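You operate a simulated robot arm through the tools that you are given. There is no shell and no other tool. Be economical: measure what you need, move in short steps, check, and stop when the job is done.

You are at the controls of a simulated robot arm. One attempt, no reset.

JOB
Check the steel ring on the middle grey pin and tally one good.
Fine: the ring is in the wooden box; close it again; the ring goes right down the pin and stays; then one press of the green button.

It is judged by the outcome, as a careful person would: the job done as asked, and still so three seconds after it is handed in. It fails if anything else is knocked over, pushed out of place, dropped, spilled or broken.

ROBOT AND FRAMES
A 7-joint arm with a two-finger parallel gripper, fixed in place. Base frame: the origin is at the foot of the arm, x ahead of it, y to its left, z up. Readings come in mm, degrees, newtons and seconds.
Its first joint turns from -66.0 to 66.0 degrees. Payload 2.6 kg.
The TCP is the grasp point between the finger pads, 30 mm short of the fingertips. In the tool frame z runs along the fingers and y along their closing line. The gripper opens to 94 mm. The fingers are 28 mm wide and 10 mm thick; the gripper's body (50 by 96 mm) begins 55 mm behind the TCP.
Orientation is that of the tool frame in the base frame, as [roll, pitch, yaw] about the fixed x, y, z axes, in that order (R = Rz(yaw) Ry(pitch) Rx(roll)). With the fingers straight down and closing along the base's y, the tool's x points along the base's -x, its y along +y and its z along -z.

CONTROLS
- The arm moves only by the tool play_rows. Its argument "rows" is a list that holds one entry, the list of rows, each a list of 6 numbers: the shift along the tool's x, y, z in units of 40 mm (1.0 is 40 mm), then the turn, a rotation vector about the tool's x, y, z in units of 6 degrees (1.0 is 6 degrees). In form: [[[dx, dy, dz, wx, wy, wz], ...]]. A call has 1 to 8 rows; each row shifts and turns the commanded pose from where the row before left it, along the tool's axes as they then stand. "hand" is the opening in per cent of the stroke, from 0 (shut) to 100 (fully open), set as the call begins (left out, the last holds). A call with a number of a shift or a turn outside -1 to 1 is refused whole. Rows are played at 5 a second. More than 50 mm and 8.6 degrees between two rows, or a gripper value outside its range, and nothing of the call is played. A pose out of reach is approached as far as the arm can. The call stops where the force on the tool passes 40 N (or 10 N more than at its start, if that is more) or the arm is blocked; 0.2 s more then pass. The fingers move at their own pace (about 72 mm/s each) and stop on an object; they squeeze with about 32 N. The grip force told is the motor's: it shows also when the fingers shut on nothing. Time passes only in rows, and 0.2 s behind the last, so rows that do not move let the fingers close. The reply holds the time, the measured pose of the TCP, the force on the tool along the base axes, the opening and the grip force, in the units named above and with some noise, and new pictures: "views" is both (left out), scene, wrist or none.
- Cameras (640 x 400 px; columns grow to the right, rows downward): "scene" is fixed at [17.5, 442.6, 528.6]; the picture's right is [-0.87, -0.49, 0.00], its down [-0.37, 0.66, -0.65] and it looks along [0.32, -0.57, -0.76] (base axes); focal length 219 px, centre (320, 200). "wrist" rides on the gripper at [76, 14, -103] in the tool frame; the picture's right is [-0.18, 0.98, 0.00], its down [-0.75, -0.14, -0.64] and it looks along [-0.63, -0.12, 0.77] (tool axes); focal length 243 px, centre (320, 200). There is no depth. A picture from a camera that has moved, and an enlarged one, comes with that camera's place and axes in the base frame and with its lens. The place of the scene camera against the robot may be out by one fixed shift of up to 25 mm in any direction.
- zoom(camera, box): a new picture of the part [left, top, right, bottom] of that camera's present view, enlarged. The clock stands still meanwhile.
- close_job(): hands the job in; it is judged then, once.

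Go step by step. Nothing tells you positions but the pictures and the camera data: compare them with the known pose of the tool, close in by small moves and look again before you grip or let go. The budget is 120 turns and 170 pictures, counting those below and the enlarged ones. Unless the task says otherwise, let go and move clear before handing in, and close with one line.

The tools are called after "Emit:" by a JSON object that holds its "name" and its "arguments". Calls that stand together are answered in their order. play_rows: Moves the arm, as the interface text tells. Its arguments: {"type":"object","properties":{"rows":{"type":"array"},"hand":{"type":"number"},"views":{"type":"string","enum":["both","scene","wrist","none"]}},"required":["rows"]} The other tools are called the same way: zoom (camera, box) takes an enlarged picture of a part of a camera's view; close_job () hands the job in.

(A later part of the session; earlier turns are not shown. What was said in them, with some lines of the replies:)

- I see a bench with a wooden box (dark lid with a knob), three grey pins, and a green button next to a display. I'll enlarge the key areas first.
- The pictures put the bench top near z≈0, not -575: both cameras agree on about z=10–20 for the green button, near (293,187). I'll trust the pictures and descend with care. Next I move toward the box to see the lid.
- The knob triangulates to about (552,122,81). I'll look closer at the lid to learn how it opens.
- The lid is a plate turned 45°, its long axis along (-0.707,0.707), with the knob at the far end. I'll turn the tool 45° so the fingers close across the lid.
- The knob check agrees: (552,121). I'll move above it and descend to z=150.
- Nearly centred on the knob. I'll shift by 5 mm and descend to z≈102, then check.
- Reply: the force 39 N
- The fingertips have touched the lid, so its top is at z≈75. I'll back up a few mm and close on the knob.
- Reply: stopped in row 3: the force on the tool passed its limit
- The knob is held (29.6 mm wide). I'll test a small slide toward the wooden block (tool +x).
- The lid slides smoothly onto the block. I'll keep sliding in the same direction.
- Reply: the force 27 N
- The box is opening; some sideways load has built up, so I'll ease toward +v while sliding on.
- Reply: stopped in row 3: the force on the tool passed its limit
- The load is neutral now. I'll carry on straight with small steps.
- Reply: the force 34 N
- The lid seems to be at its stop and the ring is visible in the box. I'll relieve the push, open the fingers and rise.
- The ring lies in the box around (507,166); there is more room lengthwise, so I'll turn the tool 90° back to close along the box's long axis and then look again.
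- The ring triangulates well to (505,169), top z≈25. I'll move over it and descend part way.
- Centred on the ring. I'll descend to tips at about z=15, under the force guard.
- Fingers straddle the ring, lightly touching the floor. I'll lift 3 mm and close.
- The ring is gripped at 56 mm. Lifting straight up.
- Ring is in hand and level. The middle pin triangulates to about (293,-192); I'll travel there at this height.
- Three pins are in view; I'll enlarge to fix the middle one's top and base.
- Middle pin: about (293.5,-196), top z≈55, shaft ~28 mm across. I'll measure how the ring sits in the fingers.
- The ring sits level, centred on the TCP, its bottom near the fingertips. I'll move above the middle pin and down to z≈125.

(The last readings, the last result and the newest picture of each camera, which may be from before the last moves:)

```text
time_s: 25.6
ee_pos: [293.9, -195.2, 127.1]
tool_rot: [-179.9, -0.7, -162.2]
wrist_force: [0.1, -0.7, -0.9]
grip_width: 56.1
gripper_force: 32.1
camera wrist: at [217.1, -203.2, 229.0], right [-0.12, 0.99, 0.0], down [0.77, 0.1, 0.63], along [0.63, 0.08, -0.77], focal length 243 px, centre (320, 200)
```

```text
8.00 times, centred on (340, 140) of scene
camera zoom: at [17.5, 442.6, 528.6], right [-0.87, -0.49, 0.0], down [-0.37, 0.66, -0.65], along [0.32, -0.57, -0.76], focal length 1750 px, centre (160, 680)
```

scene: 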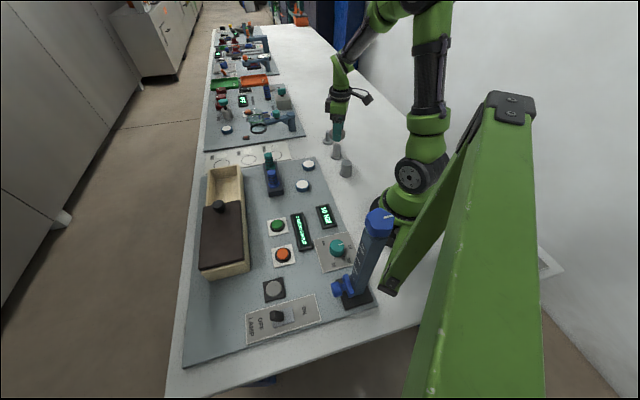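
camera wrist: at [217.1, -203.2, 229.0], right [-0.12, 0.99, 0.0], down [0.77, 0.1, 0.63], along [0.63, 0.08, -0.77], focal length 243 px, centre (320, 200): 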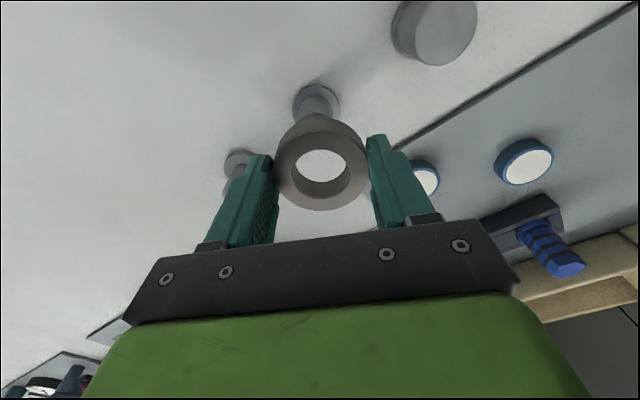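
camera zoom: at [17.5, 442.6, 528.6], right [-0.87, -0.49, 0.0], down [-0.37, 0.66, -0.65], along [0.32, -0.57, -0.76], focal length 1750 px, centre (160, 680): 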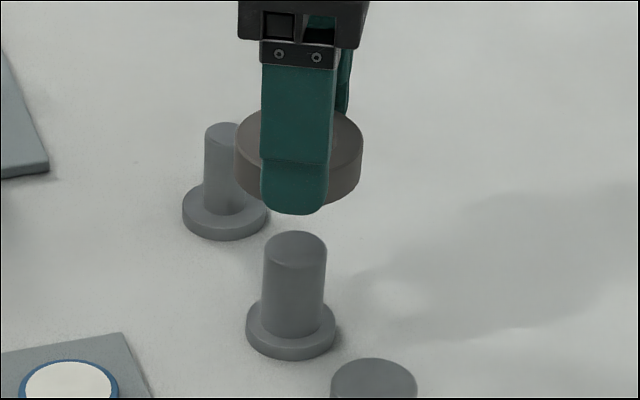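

Comparing both views, the pin is about 4 mm toward -y of the ring axis. I'll shift that much and come down to just above the pin top.

Emit:
{"name": "play_rows", "arguments": {"rows": [[[0.026, -0.1, 0.2, 0, 0, 0], [0, 0, 0.3, 0, 0, 0], [0, 0, 0.15, 0, 0, 0], [0, 0, 0, 0, 0, 0]]]}}

Emit:
{"name": "zoom", "arguments": {"camera": "wrist", "box": [220, 80, 420, 205]}}

Emit:
{"name": "zoom", "arguments": {"camera": "scene", "box": [310, 115, 370, 165]}}

```text
time_s: 26.6
ee_pos: [293.5, -201.1, 100.0]
tool_rot: [-179.9, -0.7, -162.2]
wrist_force: [0.0, 0.1, -1.5]
grip_width: 56.1
gripper_force: 32.0
camera wrist: at [216.1, -209.5, 201.9], right [-0.13, 0.99, 0.0], down [0.77, 0.1, 0.63], along [0.63, 0.08, -0.77], focal length 243 px, centre (320, 200)
```

scene: 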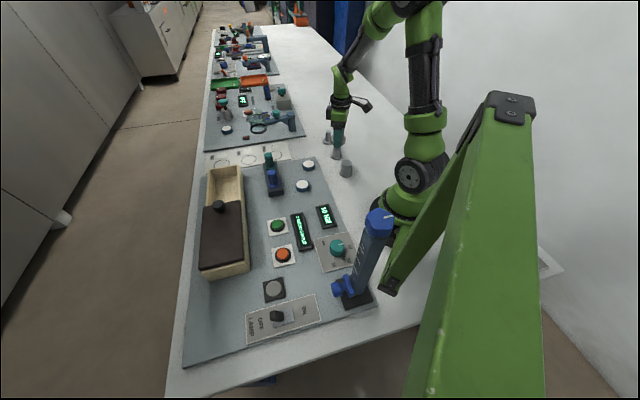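
wrist: 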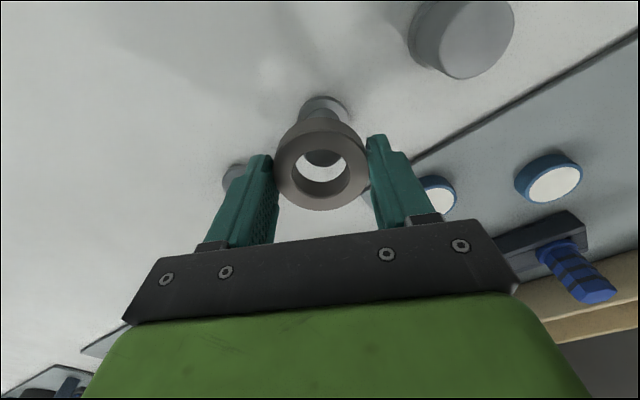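

```text
3.20 times, centred on (320, 142) of wrist
camera zoom: at [216.1, -209.5, 201.9], right [-0.13, 0.99, 0.0], down [0.77, 0.1, 0.63], along [0.63, 0.08, -0.77], focal length 776 px, centre (320, 384)
```

zoom: 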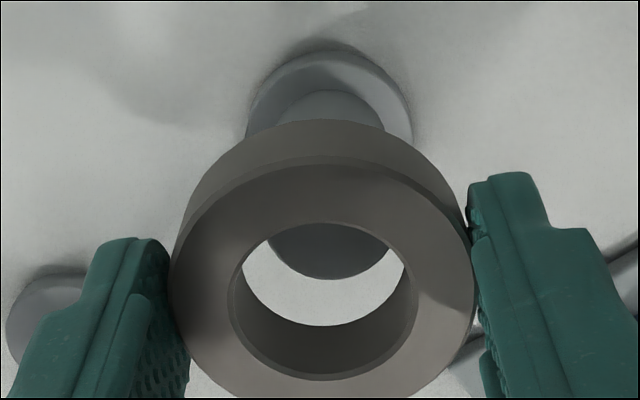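

```text
8.00 times, centred on (340, 140) of scene
camera zoom: at [17.5, 442.6, 528.6], right [-0.87, -0.49, 0.0], down [-0.37, 0.66, -0.65], along [0.32, -0.57, -0.76], focal length 1750 px, centre (160, 680)
```

zoom: 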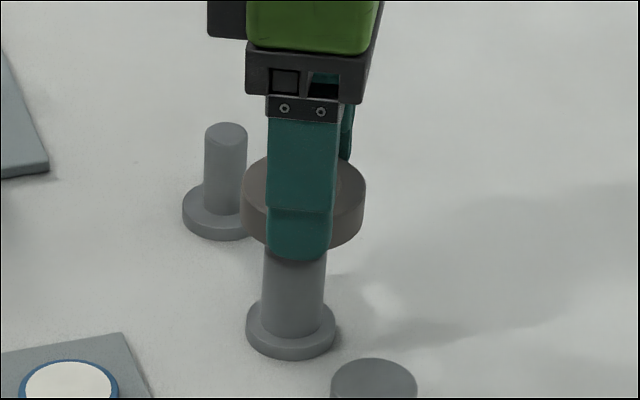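

Now the pin is about 2 mm toward +y of the axis. A small correction, then a gentle descent onto the pin tip.

Emit:
{"name": "play_rows", "arguments": {"rows": [[[-0.03, 0.043, 0.05, 0, 0, 0], [0, 0, 0.15, 0, 0, 0], [0, 0, 0, 0, 0, 0]]]}}

Emit:
{"name": "zoom", "arguments": {"camera": "wrist", "box": [220, 80, 420, 205]}}

Emit:
{"name": "zoom", "arguments": {"camera": "scene", "box": [310, 115, 370, 165]}}

```text
time_s: 27.4
ee_pos: [294.1, -198.0, 90.8]
tool_rot: [-179.8, -0.7, -162.2]
wrist_force: [0.1, -0.2, -0.4]
grip_width: 55.8
gripper_force: 32.3
camera wrist: at [216.8, -206.3, 193.5], right [-0.12, 0.99, 0.0], down [0.77, 0.1, 0.63], along [0.63, 0.08, -0.77], focal length 243 px, centre (320, 200)
```

scene: 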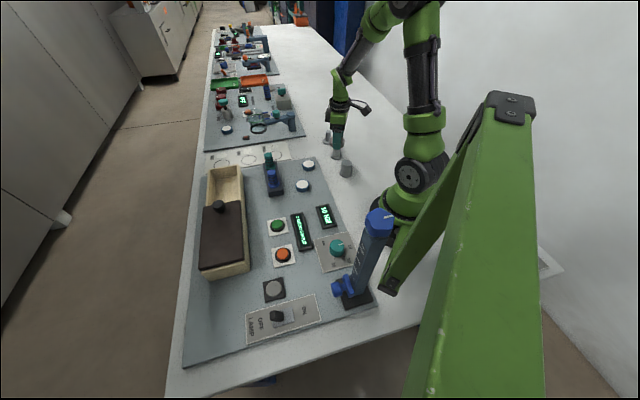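
wrist: 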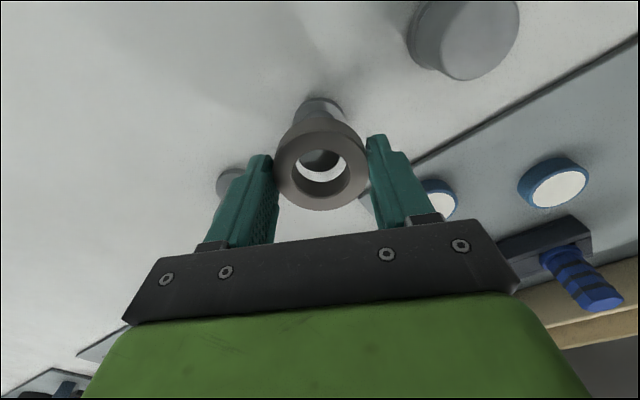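

```text
3.20 times, centred on (320, 142) of wrist
camera zoom: at [216.8, -206.3, 193.5], right [-0.12, 0.99, 0.0], down [0.77, 0.1, 0.63], along [0.63, 0.08, -0.77], focal length 776 px, centre (320, 384)
```

zoom: 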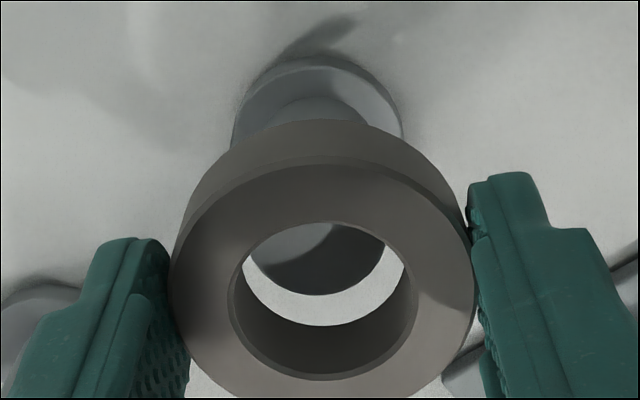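

```text
8.00 times, centred on (340, 140) of scene
camera zoom: at [17.5, 442.6, 528.6], right [-0.87, -0.49, 0.0], down [-0.37, 0.66, -0.65], along [0.32, -0.57, -0.76], focal length 1750 px, centre (160, 680)
```

zoom: 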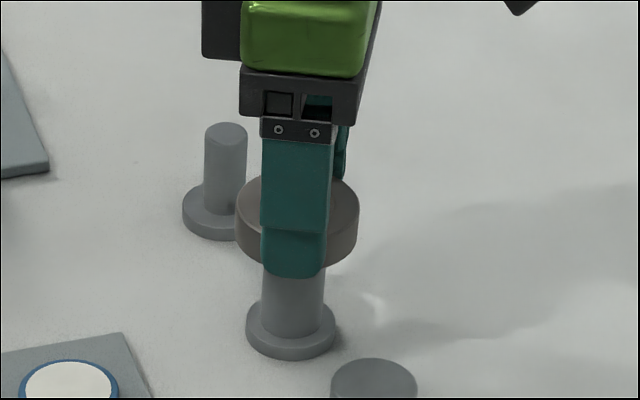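

Just 1 mm off now. I'll correct and continue down slowly, watching the force.

Emit:
{"name": "play_rows", "arguments": {"rows": [[[0.02, -0.025, 0.1, 0, 0, 0], [0, 0, 0.15, 0, 0, 0], [0, 0, 0.15, 0, 0, 0], [0, 0, 0, 0, 0, 0]]]}}

Emit:
{"name": "zoom", "arguments": {"camera": "wrist", "box": [220, 80, 420, 205]}}

Emit:
{"name": "zoom", "arguments": {"camera": "scene", "box": [310, 115, 370, 165]}}

```text
time_s: 28.4
ee_pos: [292.5, -198.0, 73.9]
tool_rot: [-180.0, -0.6, -162.2]
wrist_force: [0.0, -1.2, -1.5]
grip_width: 56.0
gripper_force: 32.0
camera wrist: at [215.4, -207.4, 177.5], right [-0.12, 0.99, 0.0], down [0.77, 0.1, 0.63], along [0.63, 0.08, -0.77], focal length 243 px, centre (320, 200)
```

scene: 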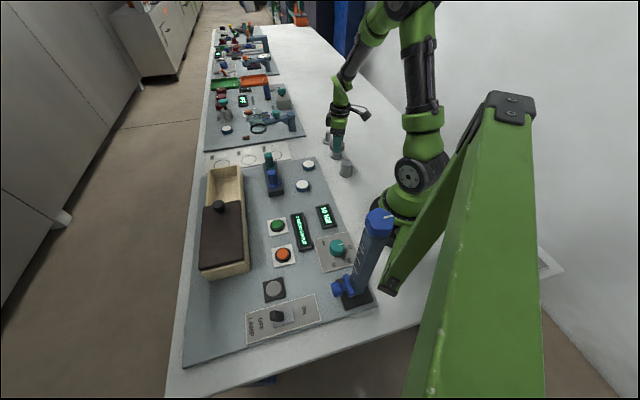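
wrist: 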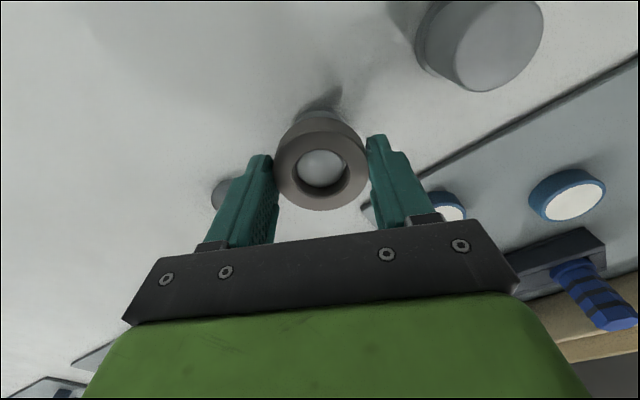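

```text
3.20 times, centred on (320, 142) of wrist
camera zoom: at [215.4, -207.4, 177.5], right [-0.12, 0.99, 0.0], down [0.77, 0.1, 0.63], along [0.63, 0.08, -0.77], focal length 776 px, centre (320, 384)
```

zoom: 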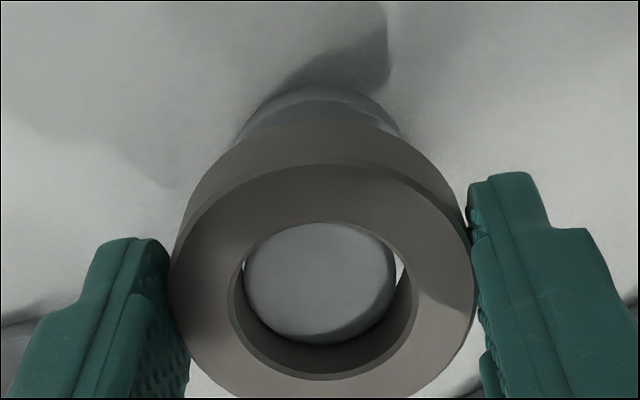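

```text
8.00 times, centred on (340, 140) of scene
camera zoom: at [17.5, 442.6, 528.6], right [-0.87, -0.49, 0.0], down [-0.37, 0.66, -0.65], along [0.32, -0.57, -0.76], focal length 1750 px, centre (160, 680)
```

zoom: 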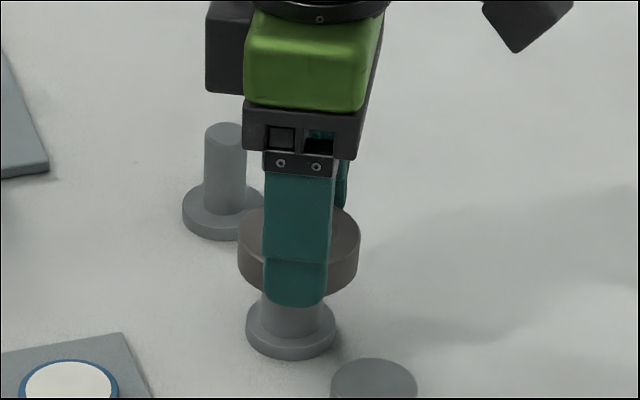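

The pin tip is inside the ring's hole, centred. Continuing down in small steps.

Emit:
{"name": "play_rows", "arguments": {"rows": [[[0, 0, 0.2, 0, 0, 0], [0, 0, 0.2, 0, 0, 0], [0, 0, 0.15, 0, 0, 0], [0, 0, 0, 0, 0, 0]]], "views": "none"}}

Emit:
{"name": "zoom", "arguments": {"camera": "wrist", "box": [220, 80, 420, 205]}}

Emit:
{"name": "zoom", "arguments": {"camera": "scene", "box": [310, 115, 370, 165]}}

```text
time_s: 29.4
ee_pos: [291.4, -199.5, 54.3]
tool_rot: [-179.9, -0.7, -162.2]
wrist_force: [-0.2, -0.4, -1.1]
grip_width: 56.1
gripper_force: 32.7
```

```text
3.20 times, centred on (320, 142) of wrist
camera zoom: at [215.4, -208.0, 156.5], right [-0.12, 0.99, 0.0], down [0.77, 0.1, 0.63], along [0.63, 0.08, -0.77], focal length 776 px, centre (320, 384)
```

zoom: 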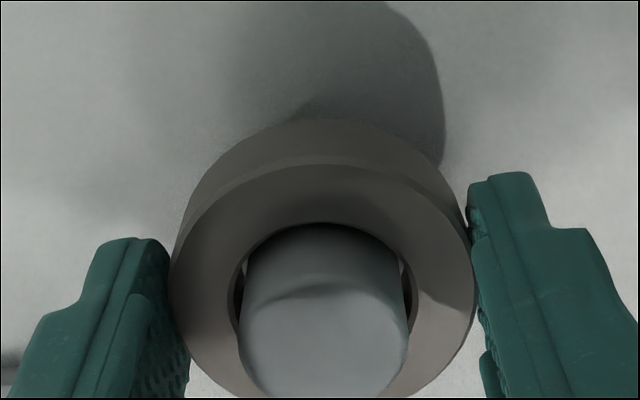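

```text
8.00 times, centred on (340, 140) of scene
camera zoom: at [17.5, 442.6, 528.6], right [-0.87, -0.49, 0.0], down [-0.37, 0.66, -0.65], along [0.32, -0.57, -0.76], focal length 1750 px, centre (160, 680)
```

zoom: 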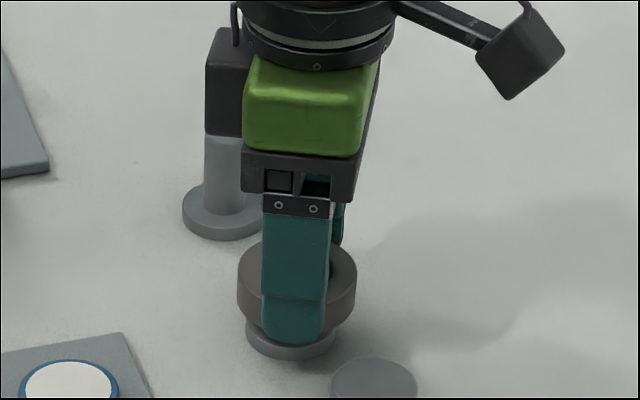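

Going down the last centimetre gently until it touches.

Emit:
{"name": "play_rows", "arguments": {"rows": [[[0, 0, 0.1, 0, 0, 0], [0, 0, 0.1, 0, 0, 0], [0, 0, 0, 0, 0, 0]]], "views": "none"}}

Emit:
{"name": "zoom", "arguments": {"camera": "scene", "box": [310, 115, 370, 165]}}

```text
time_s: 30.2
ee_pos: [291.5, -198.4, 45.7]
tool_rot: [-179.8, -0.7, -162.2]
wrist_force: [0.3, -0.5, -0.9]
grip_width: 55.9
gripper_force: 31.6
```

```text
8.00 times, centred on (340, 140) of scene
camera zoom: at [17.5, 442.6, 528.6], right [-0.87, -0.49, 0.0], down [-0.37, 0.66, -0.65], along [0.32, -0.57, -0.76], focal length 1750 px, centre (160, 680)
```

zoom: 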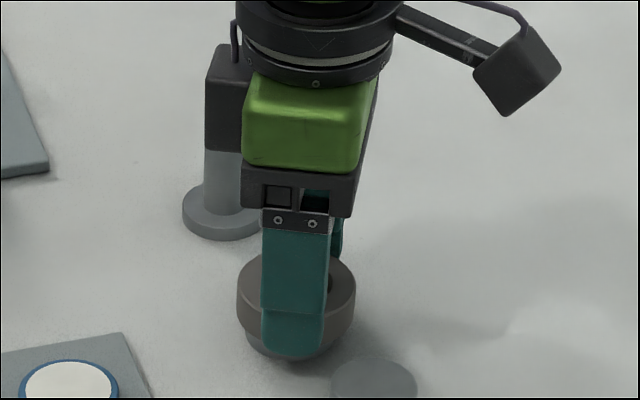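

Emit:
{"name": "play_rows", "arguments": {"rows": [[[0, 0, 0.1, 0, 0, 0], [0, 0, 0.08, 0, 0, 0], [0, 0, 0, 0, 0, 0]]], "views": "none"}}

Emit:
{"name": "zoom", "arguments": {"camera": "scene", "box": [310, 115, 370, 165]}}

```text
time_s: 31.0
ee_pos: [293.4, -200.4, 39.0]
tool_rot: [-179.8, -0.7, -162.2]
wrist_force: [-5.1, 3.6, 20.3]
grip_width: 56.0
gripper_force: 32.0
```

```text
8.00 times, centred on (340, 140) of scene
camera zoom: at [17.4, 442.6, 528.6], right [-0.87, -0.49, 0.0], down [-0.37, 0.66, -0.65], along [0.32, -0.57, -0.76], focal length 1750 px, centre (160, 680)
```

zoom: 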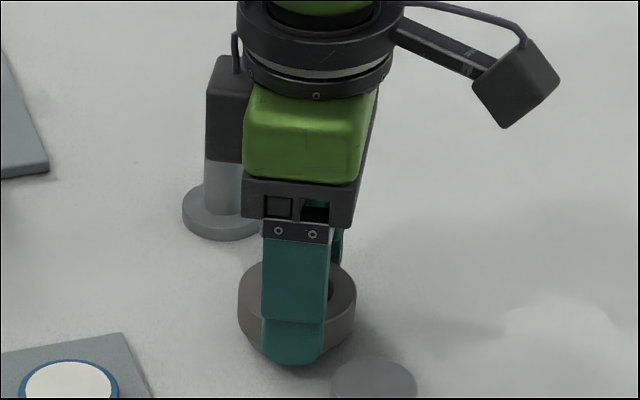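

The ring has seated on the pin's flange (20 N). I'll ease, release, and rise straight up.

Emit:
{"name": "play_rows", "arguments": {"rows": [[[0, 0, -0.04, 0, 0, 0], [0, 0, 0, 0, 0, 0]]], "views": "none"}}

Emit:
{"name": "play_rows", "arguments": {"rows": [[[0, 0, 0, 0, 0, 0], [0, 0, 0, 0, 0, 0], [0, 0, 0, 0, 0, 0]]], "hand": 78, "views": "none"}}

Emit:
{"name": "play_rows", "arguments": {"rows": [[[0, 0, -0.3, 0, 0, 0], [0, 0, -0.8, 0, 0, 0], [0, 0, -1, 0, 0, 0], [0, 0, -1, 0, 0, 0], [0, 0, -1, 0, 0, 0], [0, 0, 0, 0, 0, 0]]]}}

Emit:
{"name": "zoom", "arguments": {"camera": "scene", "box": [310, 115, 370, 165]}}

Emit:
{"name": "zoom", "arguments": {"camera": "wrist", "box": [220, 30, 420, 155]}}

```text
time_s: 31.6
ee_pos: [292.7, -200.4, 38.9]
tool_rot: [180.0, -0.7, -162.3]
wrist_force: [0.5, 0.4, -1.3]
grip_width: 56.0
gripper_force: 31.6
```

```text
time_s: 32.4
ee_pos: [291.5, -199.5, 40.3]
tool_rot: [-179.9, -0.7, -162.2]
wrist_force: [-0.8, 0.6, -0.3]
grip_width: 73.3
gripper_force: 0.1
```

```text
time_s: 33.8
ee_pos: [295.2, -199.8, 204.7]
tool_rot: [-179.9, -0.7, -162.2]
wrist_force: [0.0, 0.0, -0.5]
grip_width: 73.3
gripper_force: 0.2
camera wrist: at [217.7, -208.5, 307.1], right [-0.12, 0.99, 0.0], down [0.77, 0.1, 0.63], along [0.63, 0.08, -0.77], focal length 243 px, centre (320, 200)
```

scene: 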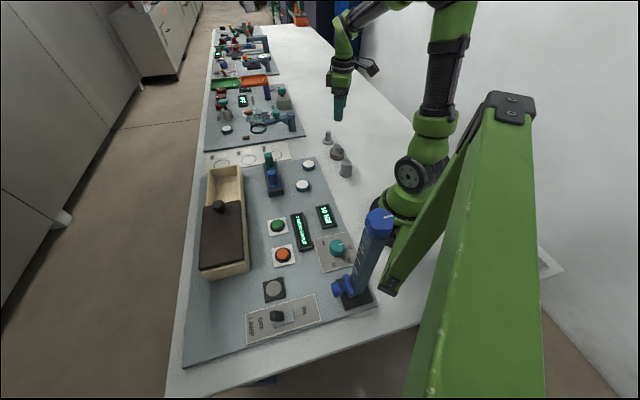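
wrist: 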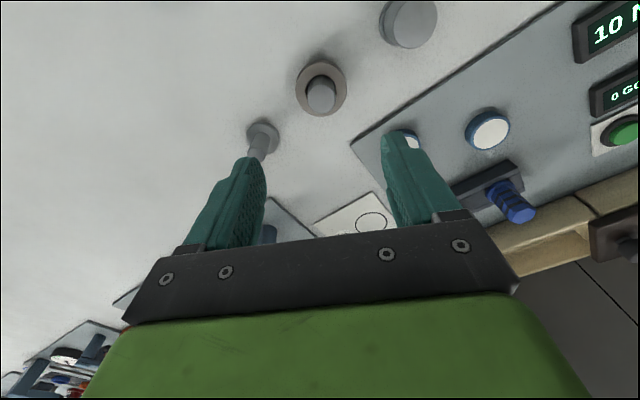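

```text
8.00 times, centred on (340, 140) of scene
camera zoom: at [17.5, 442.6, 528.6], right [-0.87, -0.49, 0.0], down [-0.37, 0.66, -0.65], along [0.32, -0.57, -0.76], focal length 1750 px, centre (160, 680)
```

zoom: 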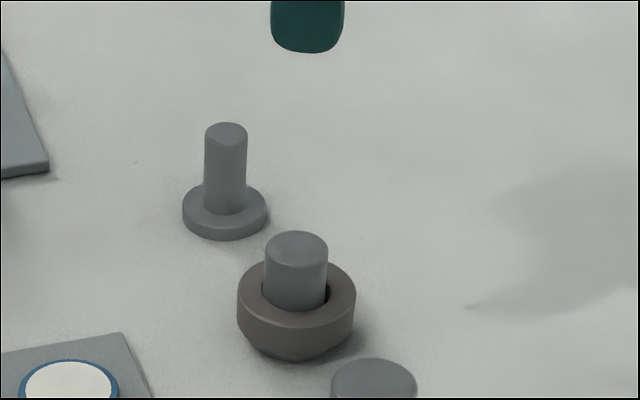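

```text
3.20 times, centred on (320, 92) of wrist
camera zoom: at [217.7, -208.5, 307.1], right [-0.12, 0.99, 0.0], down [0.77, 0.1, 0.63], along [0.63, 0.08, -0.77], focal length 776 px, centre (320, 544)
```

zoom: 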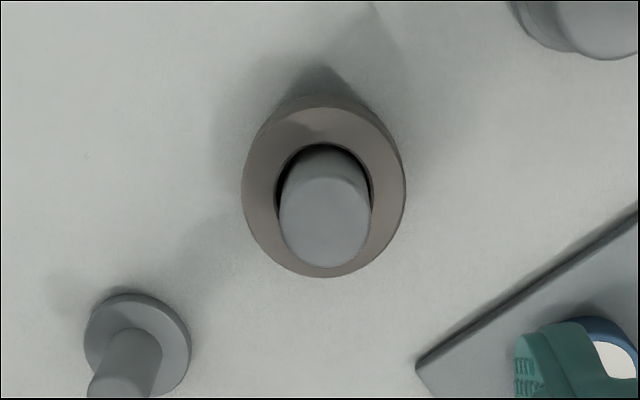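

The ring sits right down on the middle pin. Next I close the lid: turn the tool to 135° yaw and travel back above the knob at about (423,248).

Emit:
{"name": "play_rows", "arguments": {"rows": [[[0, 0, 0, 0, 0, 1], [0, 0, 0, 0, 0, 1], [0, 0, 0, 0, 0, 1], [0, 0, 0, 0, 0, 1], [0, 0, 0, 0, 0, 1], [0, 0, 0, 0, 0, 1], [0, 0, 0, 0, 0, 1], [0, 0, 0, 0, 0, 1]]], "views": "none"}}

Emit:
{"name": "play_rows", "arguments": {"rows": [[[0, 0, 0, 0, 0, 1], [0, 0, 0, 0, 0, 1], [0, 0, 0, 0, 0, 0.5], [0.2, 0.4, 0, 0, 0, 0], [0.46, 0.84, 0, 0, 0, 0], [0.46, 0.84, 0, 0, 0, 0], [0.46, 0.84, 0, 0, 0, 0], [0.3, 0.5, 0, 0, 0, 0]]], "views": "none"}}

```text
time_s: 35.6
ee_pos: [294.1, -198.3, 202.7]
tool_rot: [-179.5, -0.3, 149.7]
wrist_force: [0.7, 0.6, -0.1]
grip_width: 73.4
gripper_force: 0.1
```

```text
time_s: 37.4
ee_pos: [339.4, -47.9, 202.7]
tool_rot: [-179.2, -0.3, 134.7]
wrist_force: [-0.1, -0.3, -0.6]
grip_width: 73.4
gripper_force: 0.0
```

Emit:
{"name": "play_rows", "arguments": {"rows": [[[0.3, 0.6, 0, 0, 0, 0], [0.5, 0.85, 0, 0, 0, 0], [0.5, 0.85, 0, 0, 0, 0], [0.5, 0.85, 0, 0, 0, 0], [0.5, 0.85, 0, 0, 0, 0], [0.5, 0.85, 0, 0, 0, 0], [0.5, 0.85, 0, 0, 0, 0], [0.4, 0.9, 0, 0, 0, 0]]]}}

```text
time_s: 39.2
ee_pos: [422.9, 242.4, 200.8]
tool_rot: [-179.3, -0.3, 134.7]
wrist_force: [-0.7, -0.4, -0.1]
grip_width: 73.3
gripper_force: 0.0
camera wrist: at [379.1, 307.7, 303.6], right [0.83, 0.56, -0.01], down [0.44, -0.63, 0.64], along [0.35, -0.54, -0.77], focal length 243 px, centre (320, 200)
```

scene: 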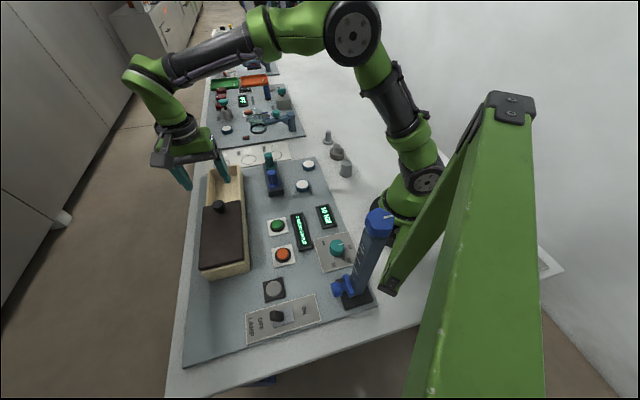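
wrist: 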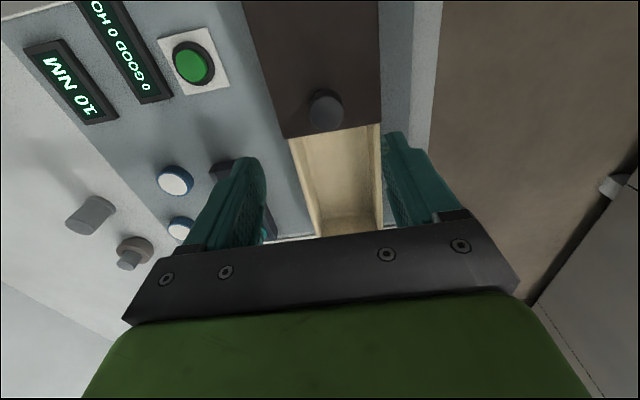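

The knob is about 4 mm off along each tool axis; I correct and descend around it.

Emit:
{"name": "play_rows", "arguments": {"rows": [[[0.1, 0.1, 0.5, 0, 0, 0], [0, 0, 0.6, 0, 0, 0], [0, 0, 0.6, 0, 0, 0], [0, 0, 0.5, 0, 0, 0], [0, 0, 0, 0, 0, 0]]], "views": "wrist"}}

```text
time_s: 40.4
ee_pos: [422.3, 247.5, 114.0]
tool_rot: [-179.3, -0.3, 134.7]
wrist_force: [-0.8, -0.8, 0.6]
grip_width: 73.1
gripper_force: 0.0
camera wrist: at [378.8, 313.0, 215.6], right [0.83, 0.56, -0.01], down [0.44, -0.63, 0.64], along [0.35, -0.54, -0.77], focal length 243 px, centre (320, 200)
```

wrist: 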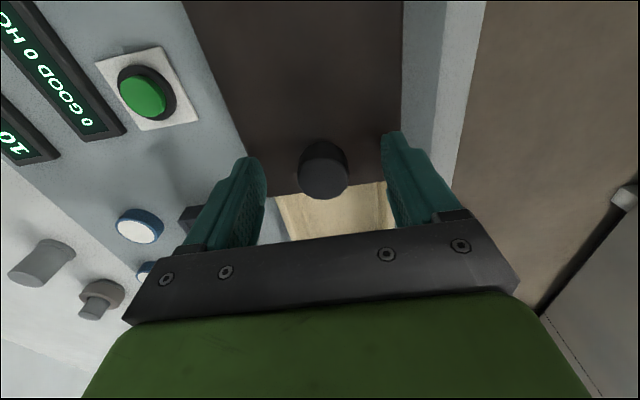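

Emit:
{"name": "play_rows", "arguments": {"rows": [[[0, 0.03, 0.08, 0, 0, 0]]], "views": "none"}}

Emit:
{"name": "play_rows", "arguments": {"rows": [[[0, 0, 0, 0, 0, 0], [0, 0, 0, 0, 0, 0], [0, 0, 0, 0, 0, 0]]], "hand": 0, "views": "none"}}

Emit:
{"name": "play_rows", "arguments": {"rows": [[[-0.2, 0, 0, 0, 0, 0], [-0.4, 0, 0, 0, 0, 0], [-0.4, 0, 0, 0, 0, 0], [-0.4, 0, 0, 0, 0, 0], [0, 0, 0, 0, 0, 0]]], "views": "wrist"}}

```text
time_s: 40.8
ee_pos: [423.8, 249.5, 110.3]
tool_rot: [-179.3, -0.3, 134.8]
wrist_force: [0.5, 0.2, 0.0]
grip_width: 73.2
gripper_force: 0.0
```

```text
time_s: 41.6
ee_pos: [423.6, 248.7, 109.9]
tool_rot: [-179.4, -0.2, 134.8]
wrist_force: [3.0, 2.3, -4.5]
grip_width: 29.7
gripper_force: 45.2
```

```text
time_s: 42.7
ee_pos: [461.4, 210.3, 109.9]
tool_rot: [-179.7, -0.2, 135.2]
wrist_force: [1.2, 1.5, -3.9]
grip_width: 29.8
gripper_force: 44.4
stopped in row 5: the force on the tool passed its limit (the readings are from after the stop); the commanded pose is now the measured one
camera wrist: at [416.1, 275.7, 211.8], right [0.82, 0.57, -0.01], down [0.44, -0.63, 0.64], along [0.36, -0.53, -0.77], focal length 243 px, centre (320, 200)
```

wrist: 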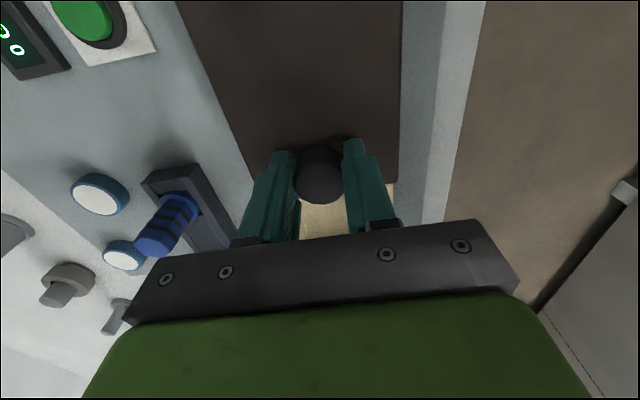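

The lid is moving back (53 mm), with about 121 mm left. Continuing with smaller steps.

Emit:
{"name": "play_rows", "arguments": {"rows": [[[-0.2, 0, 0, 0, 0, 0], [-0.3, 0, 0, 0, 0, 0], [-0.3, 0, 0, 0, 0, 0], [-0.3, 0, 0, 0, 0, 0], [-0.3, 0, 0, 0, 0, 0], [0, 0, 0, 0, 0, 0]]], "views": "none"}}

Emit:
{"name": "play_rows", "arguments": {"rows": [[[-0.2, 0, 0, 0, 0, 0], [-0.3, 0, 0, 0, 0, 0], [-0.3, 0, 0, 0, 0, 0], [-0.2, 0, 0, 0, 0, 0], [0, 0, 0, 0, 0, 0]]]}}

```text
time_s: 44.1
ee_pos: [499.3, 172.6, 109.1]
tool_rot: [-179.7, -0.3, 135.1]
wrist_force: [10.9, 10.6, -18.6]
grip_width: 29.3
gripper_force: 45.3
```

```text
time_s: 45.3
ee_pos: [529.4, 142.9, 110.0]
tool_rot: [-179.8, -0.3, 135.0]
wrist_force: [1.4, 1.9, -1.8]
grip_width: 29.6
gripper_force: 45.1
camera wrist: at [484.2, 207.7, 212.0], right [0.82, 0.57, -0.01], down [0.44, -0.63, 0.64], along [0.36, -0.53, -0.77], focal length 243 px, centre (320, 200)
```

scene: 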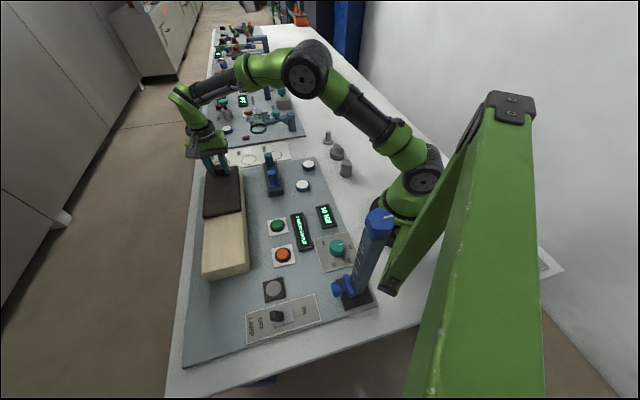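
wrist: 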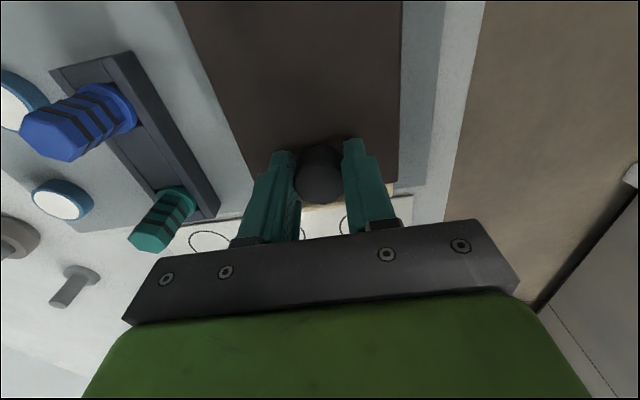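

About 25 mm left; I'll push gently to the original position, watching for a stop.

Emit:
{"name": "play_rows", "arguments": {"rows": [[[-0.2, 0, 0, 0, 0, 0], [-0.2, 0, 0, 0, 0, 0], [-0.15, 0, 0, 0, 0, 0], [-0.1, 0, 0, 0, 0, 0], [0, 0, 0, 0, 0, 0]]], "views": "none"}}

Emit:
{"name": "zoom", "arguments": {"camera": "scene", "box": [170, 130, 290, 214]}}

```text
time_s: 46.5
ee_pos: [546.0, 123.9, 108.9]
tool_rot: [-179.7, -0.1, 135.2]
wrist_force: [-7.5, -6.6, 12.1]
grip_width: 29.4
gripper_force: 45.1
```

```text
4.76 times, centred on (230, 172) of scene
camera zoom: at [17.4, 442.5, 528.7], right [-0.87, -0.49, 0.0], down [-0.37, 0.66, -0.65], along [0.32, -0.57, -0.76], focal length 1042 px, centre (749, 333)
```

zoom: 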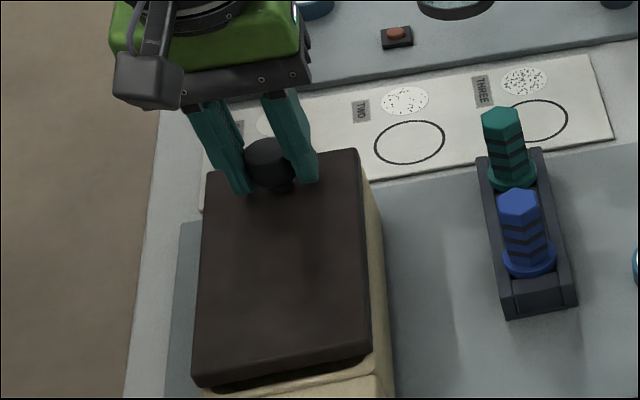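

By picture comparison the lid is within about 3 mm of where it began. I'll nudge a few mm more to feel for the stop.

Emit:
{"name": "play_rows", "arguments": {"rows": [[[-0.06, 0, 0, 0, 0, 0], [-0.06, 0, 0, 0, 0, 0], [0, 0, 0, 0, 0, 0]]], "views": "none"}}

Emit:
{"name": "zoom", "arguments": {"camera": "scene", "box": [190, 145, 290, 215]}}

```text
time_s: 47.3
ee_pos: [551.0, 121.0, 109.2]
tool_rot: [-179.7, -0.1, 135.1]
wrist_force: [-8.2, -6.5, 7.0]
grip_width: 29.5
gripper_force: 45.0
```

```text
5.71 times, centred on (240, 180) of scene
camera zoom: at [17.4, 442.6, 528.6], right [-0.87, -0.49, 0.0], down [-0.37, 0.66, -0.65], along [0.32, -0.57, -0.76], focal length 1250 px, centre (777, 314)
```

zoom: 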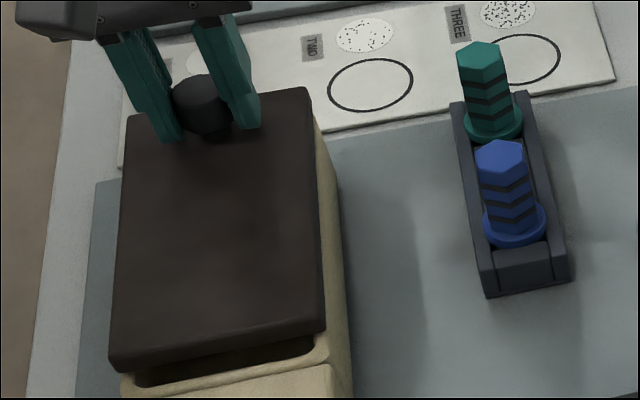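

The lid is now exactly as in the first picture. Releasing and rising.

Emit:
{"name": "play_rows", "arguments": {"rows": [[[0, -0.03, 0, 0, 0, 0], [0, 0, 0, 0, 0, 0], [0, 0, 0, 0, 0, 0]]], "hand": 75, "views": "none"}}

Emit:
{"name": "play_rows", "arguments": {"rows": [[[0, 0, -0.4, 0, 0, 0], [0, 0, -1, 0, 0, 0], [0, 0, -1, 0, 0, 0], [0, 0, 0, 0, 0, 0]]], "views": "both"}}

Emit:
{"name": "zoom", "arguments": {"camera": "scene", "box": [190, 145, 290, 215]}}

```text
time_s: 48.1
ee_pos: [550.0, 120.2, 109.1]
tool_rot: [-179.7, -0.3, 135.2]
wrist_force: [-0.3, 0.2, -0.5]
grip_width: 70.6
gripper_force: 0.0
```

```text
time_s: 49.1
ee_pos: [551.3, 120.8, 206.4]
tool_rot: [-179.7, -0.2, 135.2]
wrist_force: [0.7, -0.5, -1.1]
grip_width: 70.4
gripper_force: 0.1
camera wrist: at [506.2, 184.4, 308.2], right [0.82, 0.57, -0.01], down [0.44, -0.63, 0.64], along [0.36, -0.53, -0.77], focal length 243 px, centre (320, 200)
```

scene: 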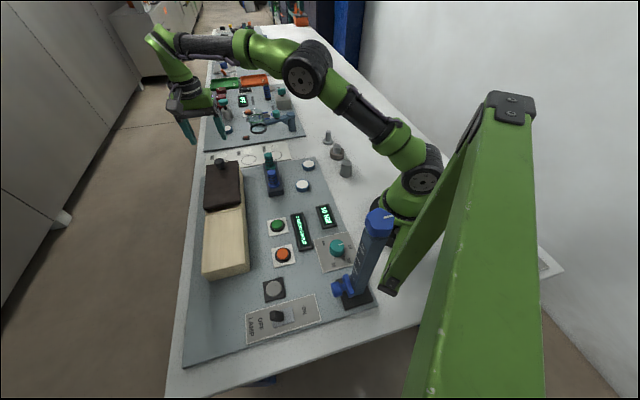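
wrist: 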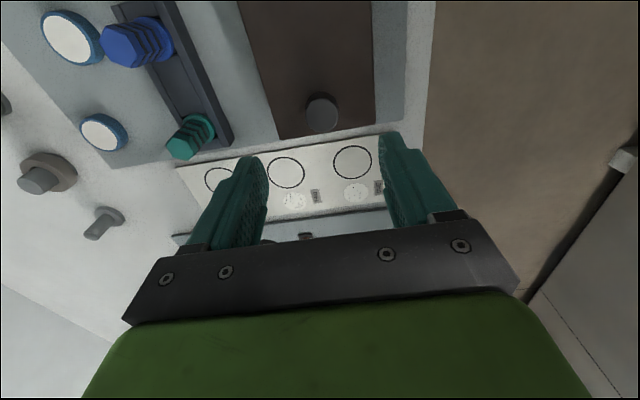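

```text
5.71 times, centred on (240, 180) of scene
camera zoom: at [17.5, 442.6, 528.6], right [-0.87, -0.49, 0.0], down [-0.37, 0.66, -0.65], along [0.32, -0.57, -0.76], focal length 1250 px, centre (777, 314)
```

zoom: 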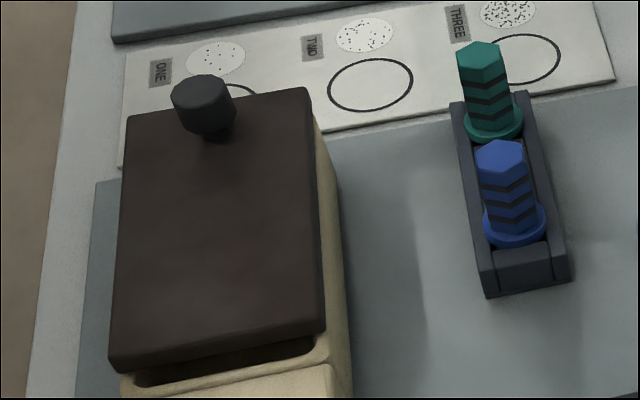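

The lid is back and the arm is clear. Next I move with closed fingers over the green button, about (293.5,185).

Emit:
{"name": "play_rows", "arguments": {"rows": [[[0.4, -0.24, 0, 0, 0, 0], [0.8, -0.48, 0, 0, 0, 0], [0.8, -0.48, 0, 0, 0, 0], [0.8, -0.48, 0, 0, 0, 0], [0.8, -0.48, 0, 0, 0, 0], [0.8, -0.48, 0, 0, 0, 0], [0.8, -0.48, 0, 0, 0, 0], [0.48, -0.3, 0, 0, 0, 0]]], "hand": 0, "views": "none"}}

Emit:
{"name": "play_rows", "arguments": {"rows": [[[0, 0, 0.5, 0, 0, 0], [0, 0, 0.7, 0, 0, 0], [0, 0, 0.3, 0, 0, 0], [0, 0, 0, 0, 0, 0]]]}}

Emit:
{"name": "zoom", "arguments": {"camera": "wrist", "box": [220, 80, 420, 205]}}

Emit:
{"name": "zoom", "arguments": {"camera": "scene", "box": [240, 190, 340, 260]}}

```text
time_s: 50.9
ee_pos: [292.8, 183.3, 205.3]
tool_rot: [-179.7, -0.2, 135.1]
wrist_force: [-0.3, -1.0, 0.7]
grip_width: 0.1
gripper_force: 32.4
```

```text
time_s: 51.9
ee_pos: [291.8, 183.8, 145.8]
tool_rot: [-179.7, -0.1, 135.2]
wrist_force: [-0.1, 1.1, -0.3]
grip_width: 0.2
gripper_force: 32.1
camera wrist: at [247.7, 248.2, 249.1], right [0.82, 0.57, -0.01], down [0.44, -0.63, 0.64], along [0.36, -0.53, -0.77], focal length 243 px, centre (320, 200)
```

scene: 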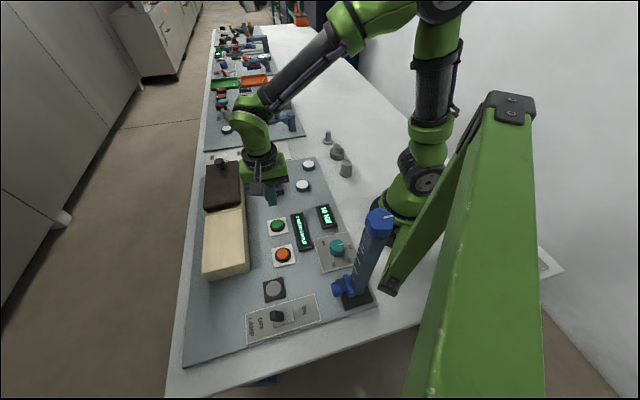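
wrist: 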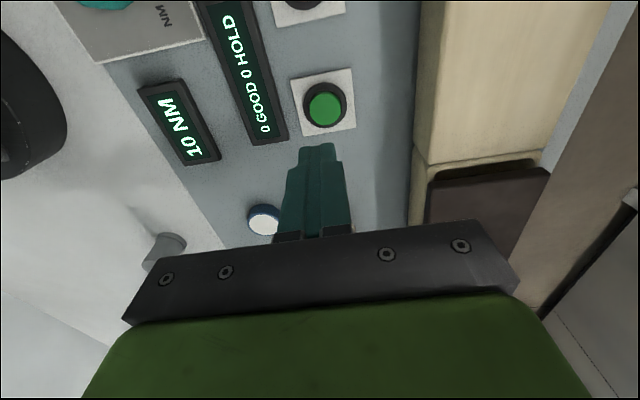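

```text
3.20 times, centred on (320, 142) of wrist
camera zoom: at [247.7, 248.2, 249.1], right [0.82, 0.57, -0.01], down [0.44, -0.63, 0.64], along [0.36, -0.53, -0.77], focal length 776 px, centre (320, 384)
```

zoom: 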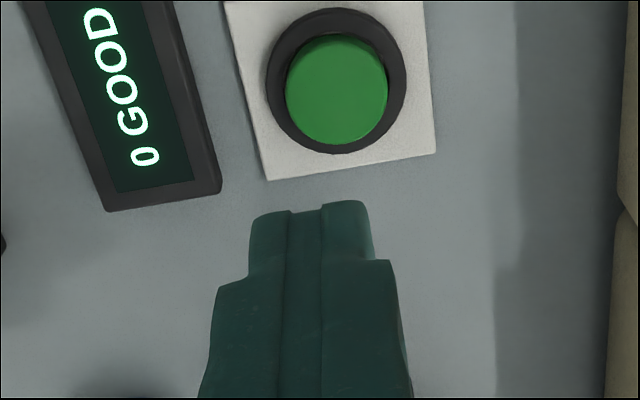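

```text
5.71 times, centred on (290, 225) of scene
camera zoom: at [17.5, 442.6, 528.6], right [-0.87, -0.49, 0.0], down [-0.37, 0.66, -0.65], along [0.32, -0.57, -0.76], focal length 1250 px, centre (491, 57)
```

zoom: 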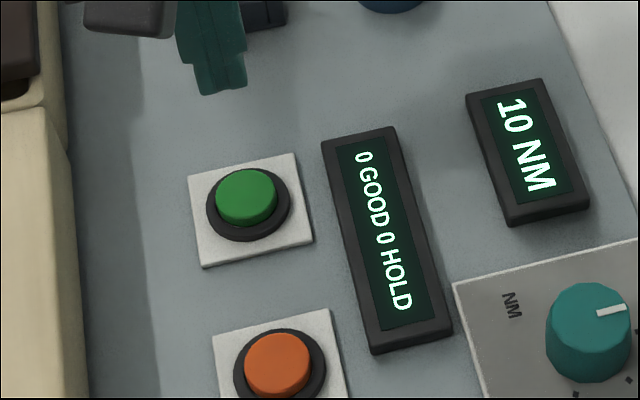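

The button is ~5 mm off along tool y. Correct, descend to about 20 mm above it, and check.

Emit:
{"name": "play_rows", "arguments": {"rows": [[[-0.04, 0.11, 0.4, 0, 0, 0], [0, 0, 0.6, 0, 0, 0], [0, 0, 0.6, 0, 0, 0], [0, 0, 0.2, 0, 0, 0], [0, 0, 0, 0, 0, 0]]], "views": "none"}}

Emit:
{"name": "zoom", "arguments": {"camera": "wrist", "box": [220, 80, 420, 205]}}

Emit:
{"name": "zoom", "arguments": {"camera": "scene", "box": [240, 190, 340, 260]}}

```text
time_s: 53.1
ee_pos: [297.2, 182.6, 75.8]
tool_rot: [-179.7, -0.2, 135.0]
wrist_force: [0.2, 0.3, -0.5]
grip_width: 0.0
gripper_force: 32.1
```

```text
3.20 times, centred on (320, 142) of wrist
camera zoom: at [251.8, 247.3, 177.5], right [0.82, 0.57, -0.01], down [0.44, -0.63, 0.64], along [0.36, -0.53, -0.77], focal length 776 px, centre (320, 384)
```

zoom: 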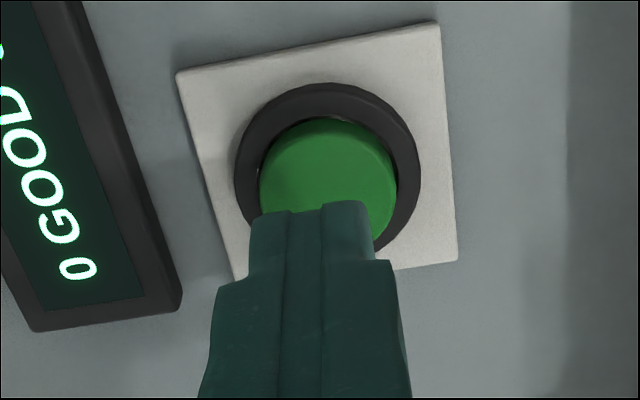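

```text
5.71 times, centred on (290, 225) of scene
camera zoom: at [17.5, 442.6, 528.6], right [-0.87, -0.49, 0.0], down [-0.37, 0.66, -0.65], along [0.32, -0.57, -0.76], focal length 1250 px, centre (491, 57)
```

zoom: 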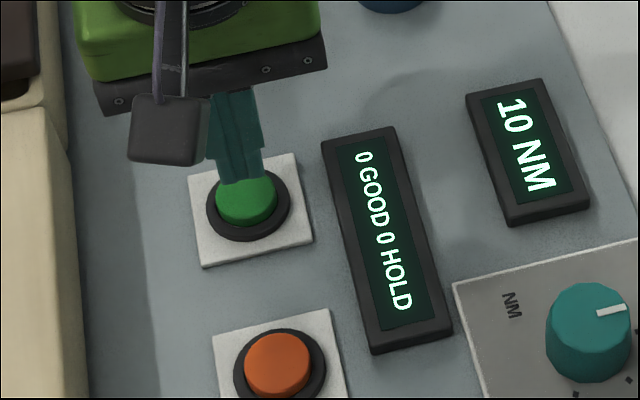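

Nearly centred. A 2 mm correction and then down to just touching.

Emit:
{"name": "play_rows", "arguments": {"rows": [[[0.03, 0.05, 0.2, 0, 0, 0], [0, 0, 0.25, 0, 0, 0], [0, 0, 0.1, 0, 0, 0], [0, 0, 0, 0, 0, 0]]], "views": "none"}}

Emit:
{"name": "zoom", "arguments": {"camera": "scene", "box": [240, 190, 340, 260]}}

Emit:
{"name": "zoom", "arguments": {"camera": "wrist", "box": [220, 80, 420, 205]}}

```text
time_s: 54.1
ee_pos: [296.1, 187.5, 53.6]
tool_rot: [-179.7, -0.2, 135.2]
wrist_force: [-0.3, -1.0, -0.4]
grip_width: 0.0
gripper_force: 32.1
```

```text
5.71 times, centred on (290, 225) of scene
camera zoom: at [17.5, 442.6, 528.6], right [-0.87, -0.49, 0.0], down [-0.37, 0.66, -0.65], along [0.32, -0.57, -0.76], focal length 1250 px, centre (491, 57)
```

zoom: 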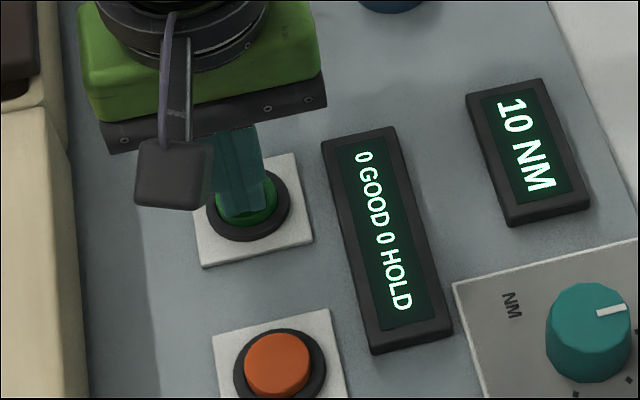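

```text
3.20 times, centred on (320, 142) of wrist
camera zoom: at [251.6, 251.4, 155.6], right [0.82, 0.57, -0.01], down [0.44, -0.63, 0.64], along [0.36, -0.53, -0.77], focal length 776 px, centre (320, 384)
```

zoom: 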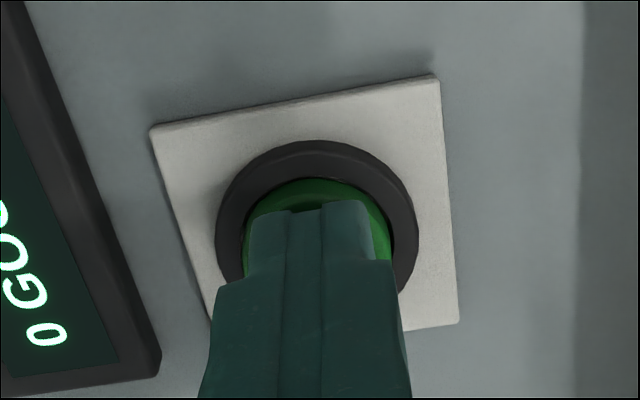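

Centred over the button, not yet pressed. Now a slow press.

Emit:
{"name": "play_rows", "arguments": {"rows": [[[0, 0, 0.06, 0, 0, 0], [0, 0, 0.06, 0, 0, 0], [0, 0, 0, 0, 0, 0]]], "views": "none"}}

Emit:
{"name": "zoom", "arguments": {"camera": "scene", "box": [240, 190, 340, 260]}}

```text
time_s: 54.9
ee_pos: [296.6, 187.4, 48.5]
tool_rot: [-179.8, -0.2, 135.1]
wrist_force: [-1.6, -4.6, 12.3]
grip_width: 0.2
gripper_force: 32.2
```

```text
5.71 times, centred on (290, 225) of scene
camera zoom: at [17.5, 442.6, 528.7], right [-0.87, -0.49, 0.0], down [-0.37, 0.66, -0.65], along [0.32, -0.57, -0.76], focal length 1250 px, centre (491, 57)
```

zoom: 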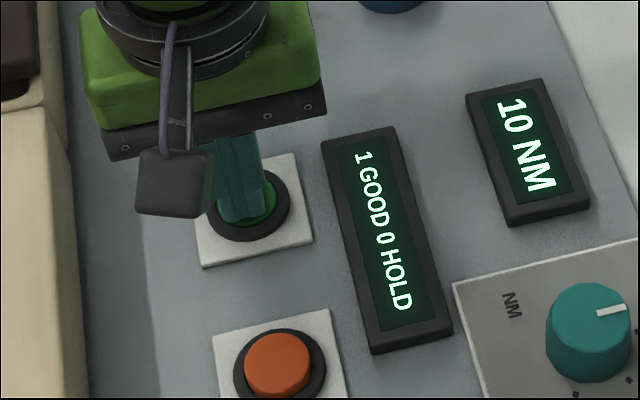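

The display now reads "1 GOOD 0 HOLD". I'll rise straight off at once and check everything.

Emit:
{"name": "play_rows", "arguments": {"rows": [[[0, 0, -0.8, 0, 0, 0], [0, 0, -1, 0, 0, 0], [0, 0, -1, 0, 0, 0], [0, 0, -1, 0, 0, 0], [0, 0, -1, 0, 0, 0], [0, 0, 0, 0, 0, 0]]], "views": "scene"}}

Emit:
{"name": "zoom", "arguments": {"camera": "scene", "box": [180, 130, 380, 255]}}

```text
time_s: 56.3
ee_pos: [295.5, 188.6, 241.7]
tool_rot: [-179.7, -0.1, 135.3]
wrist_force: [-0.1, 0.1, -0.9]
grip_width: 0.0
gripper_force: 31.7
```

scene: 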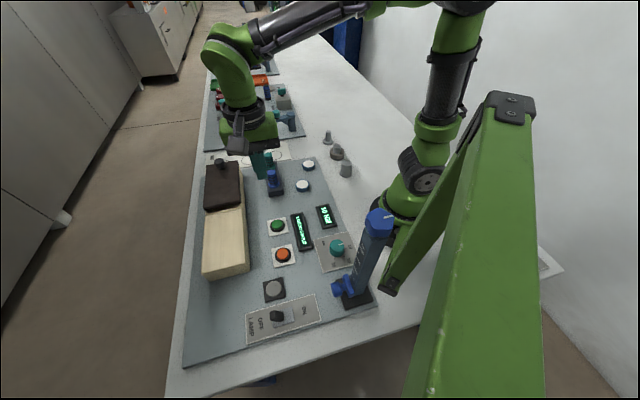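

```text
3.20 times, centred on (280, 192) of scene
camera zoom: at [17.5, 442.6, 528.6], right [-0.87, -0.49, 0.0], down [-0.37, 0.66, -0.65], along [0.32, -0.57, -0.76], focal length 700 px, centre (448, 224)
```

zoom: 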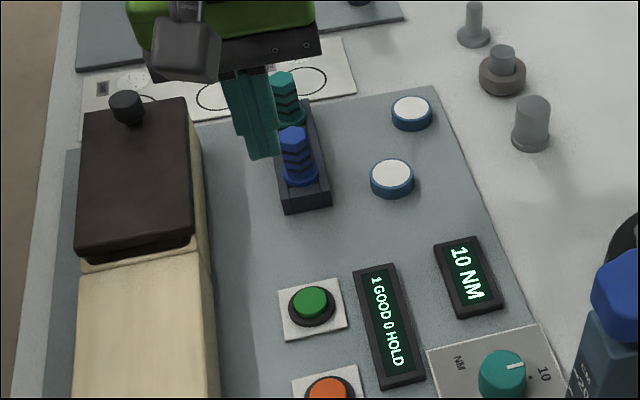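

The ring is down on the middle pin, the lid is back as it was, the display reads 1 GOOD, nothing else has moved and the arm is clear. Handing in.

Emit:
{"name": "close_job", "arguments": {}}

```text
The job is handed in.
```

The steel ring is right down on the middle pin, the box lid is back where it started, and one press of the green button took the display to "1 GOOD 0 HOLD".
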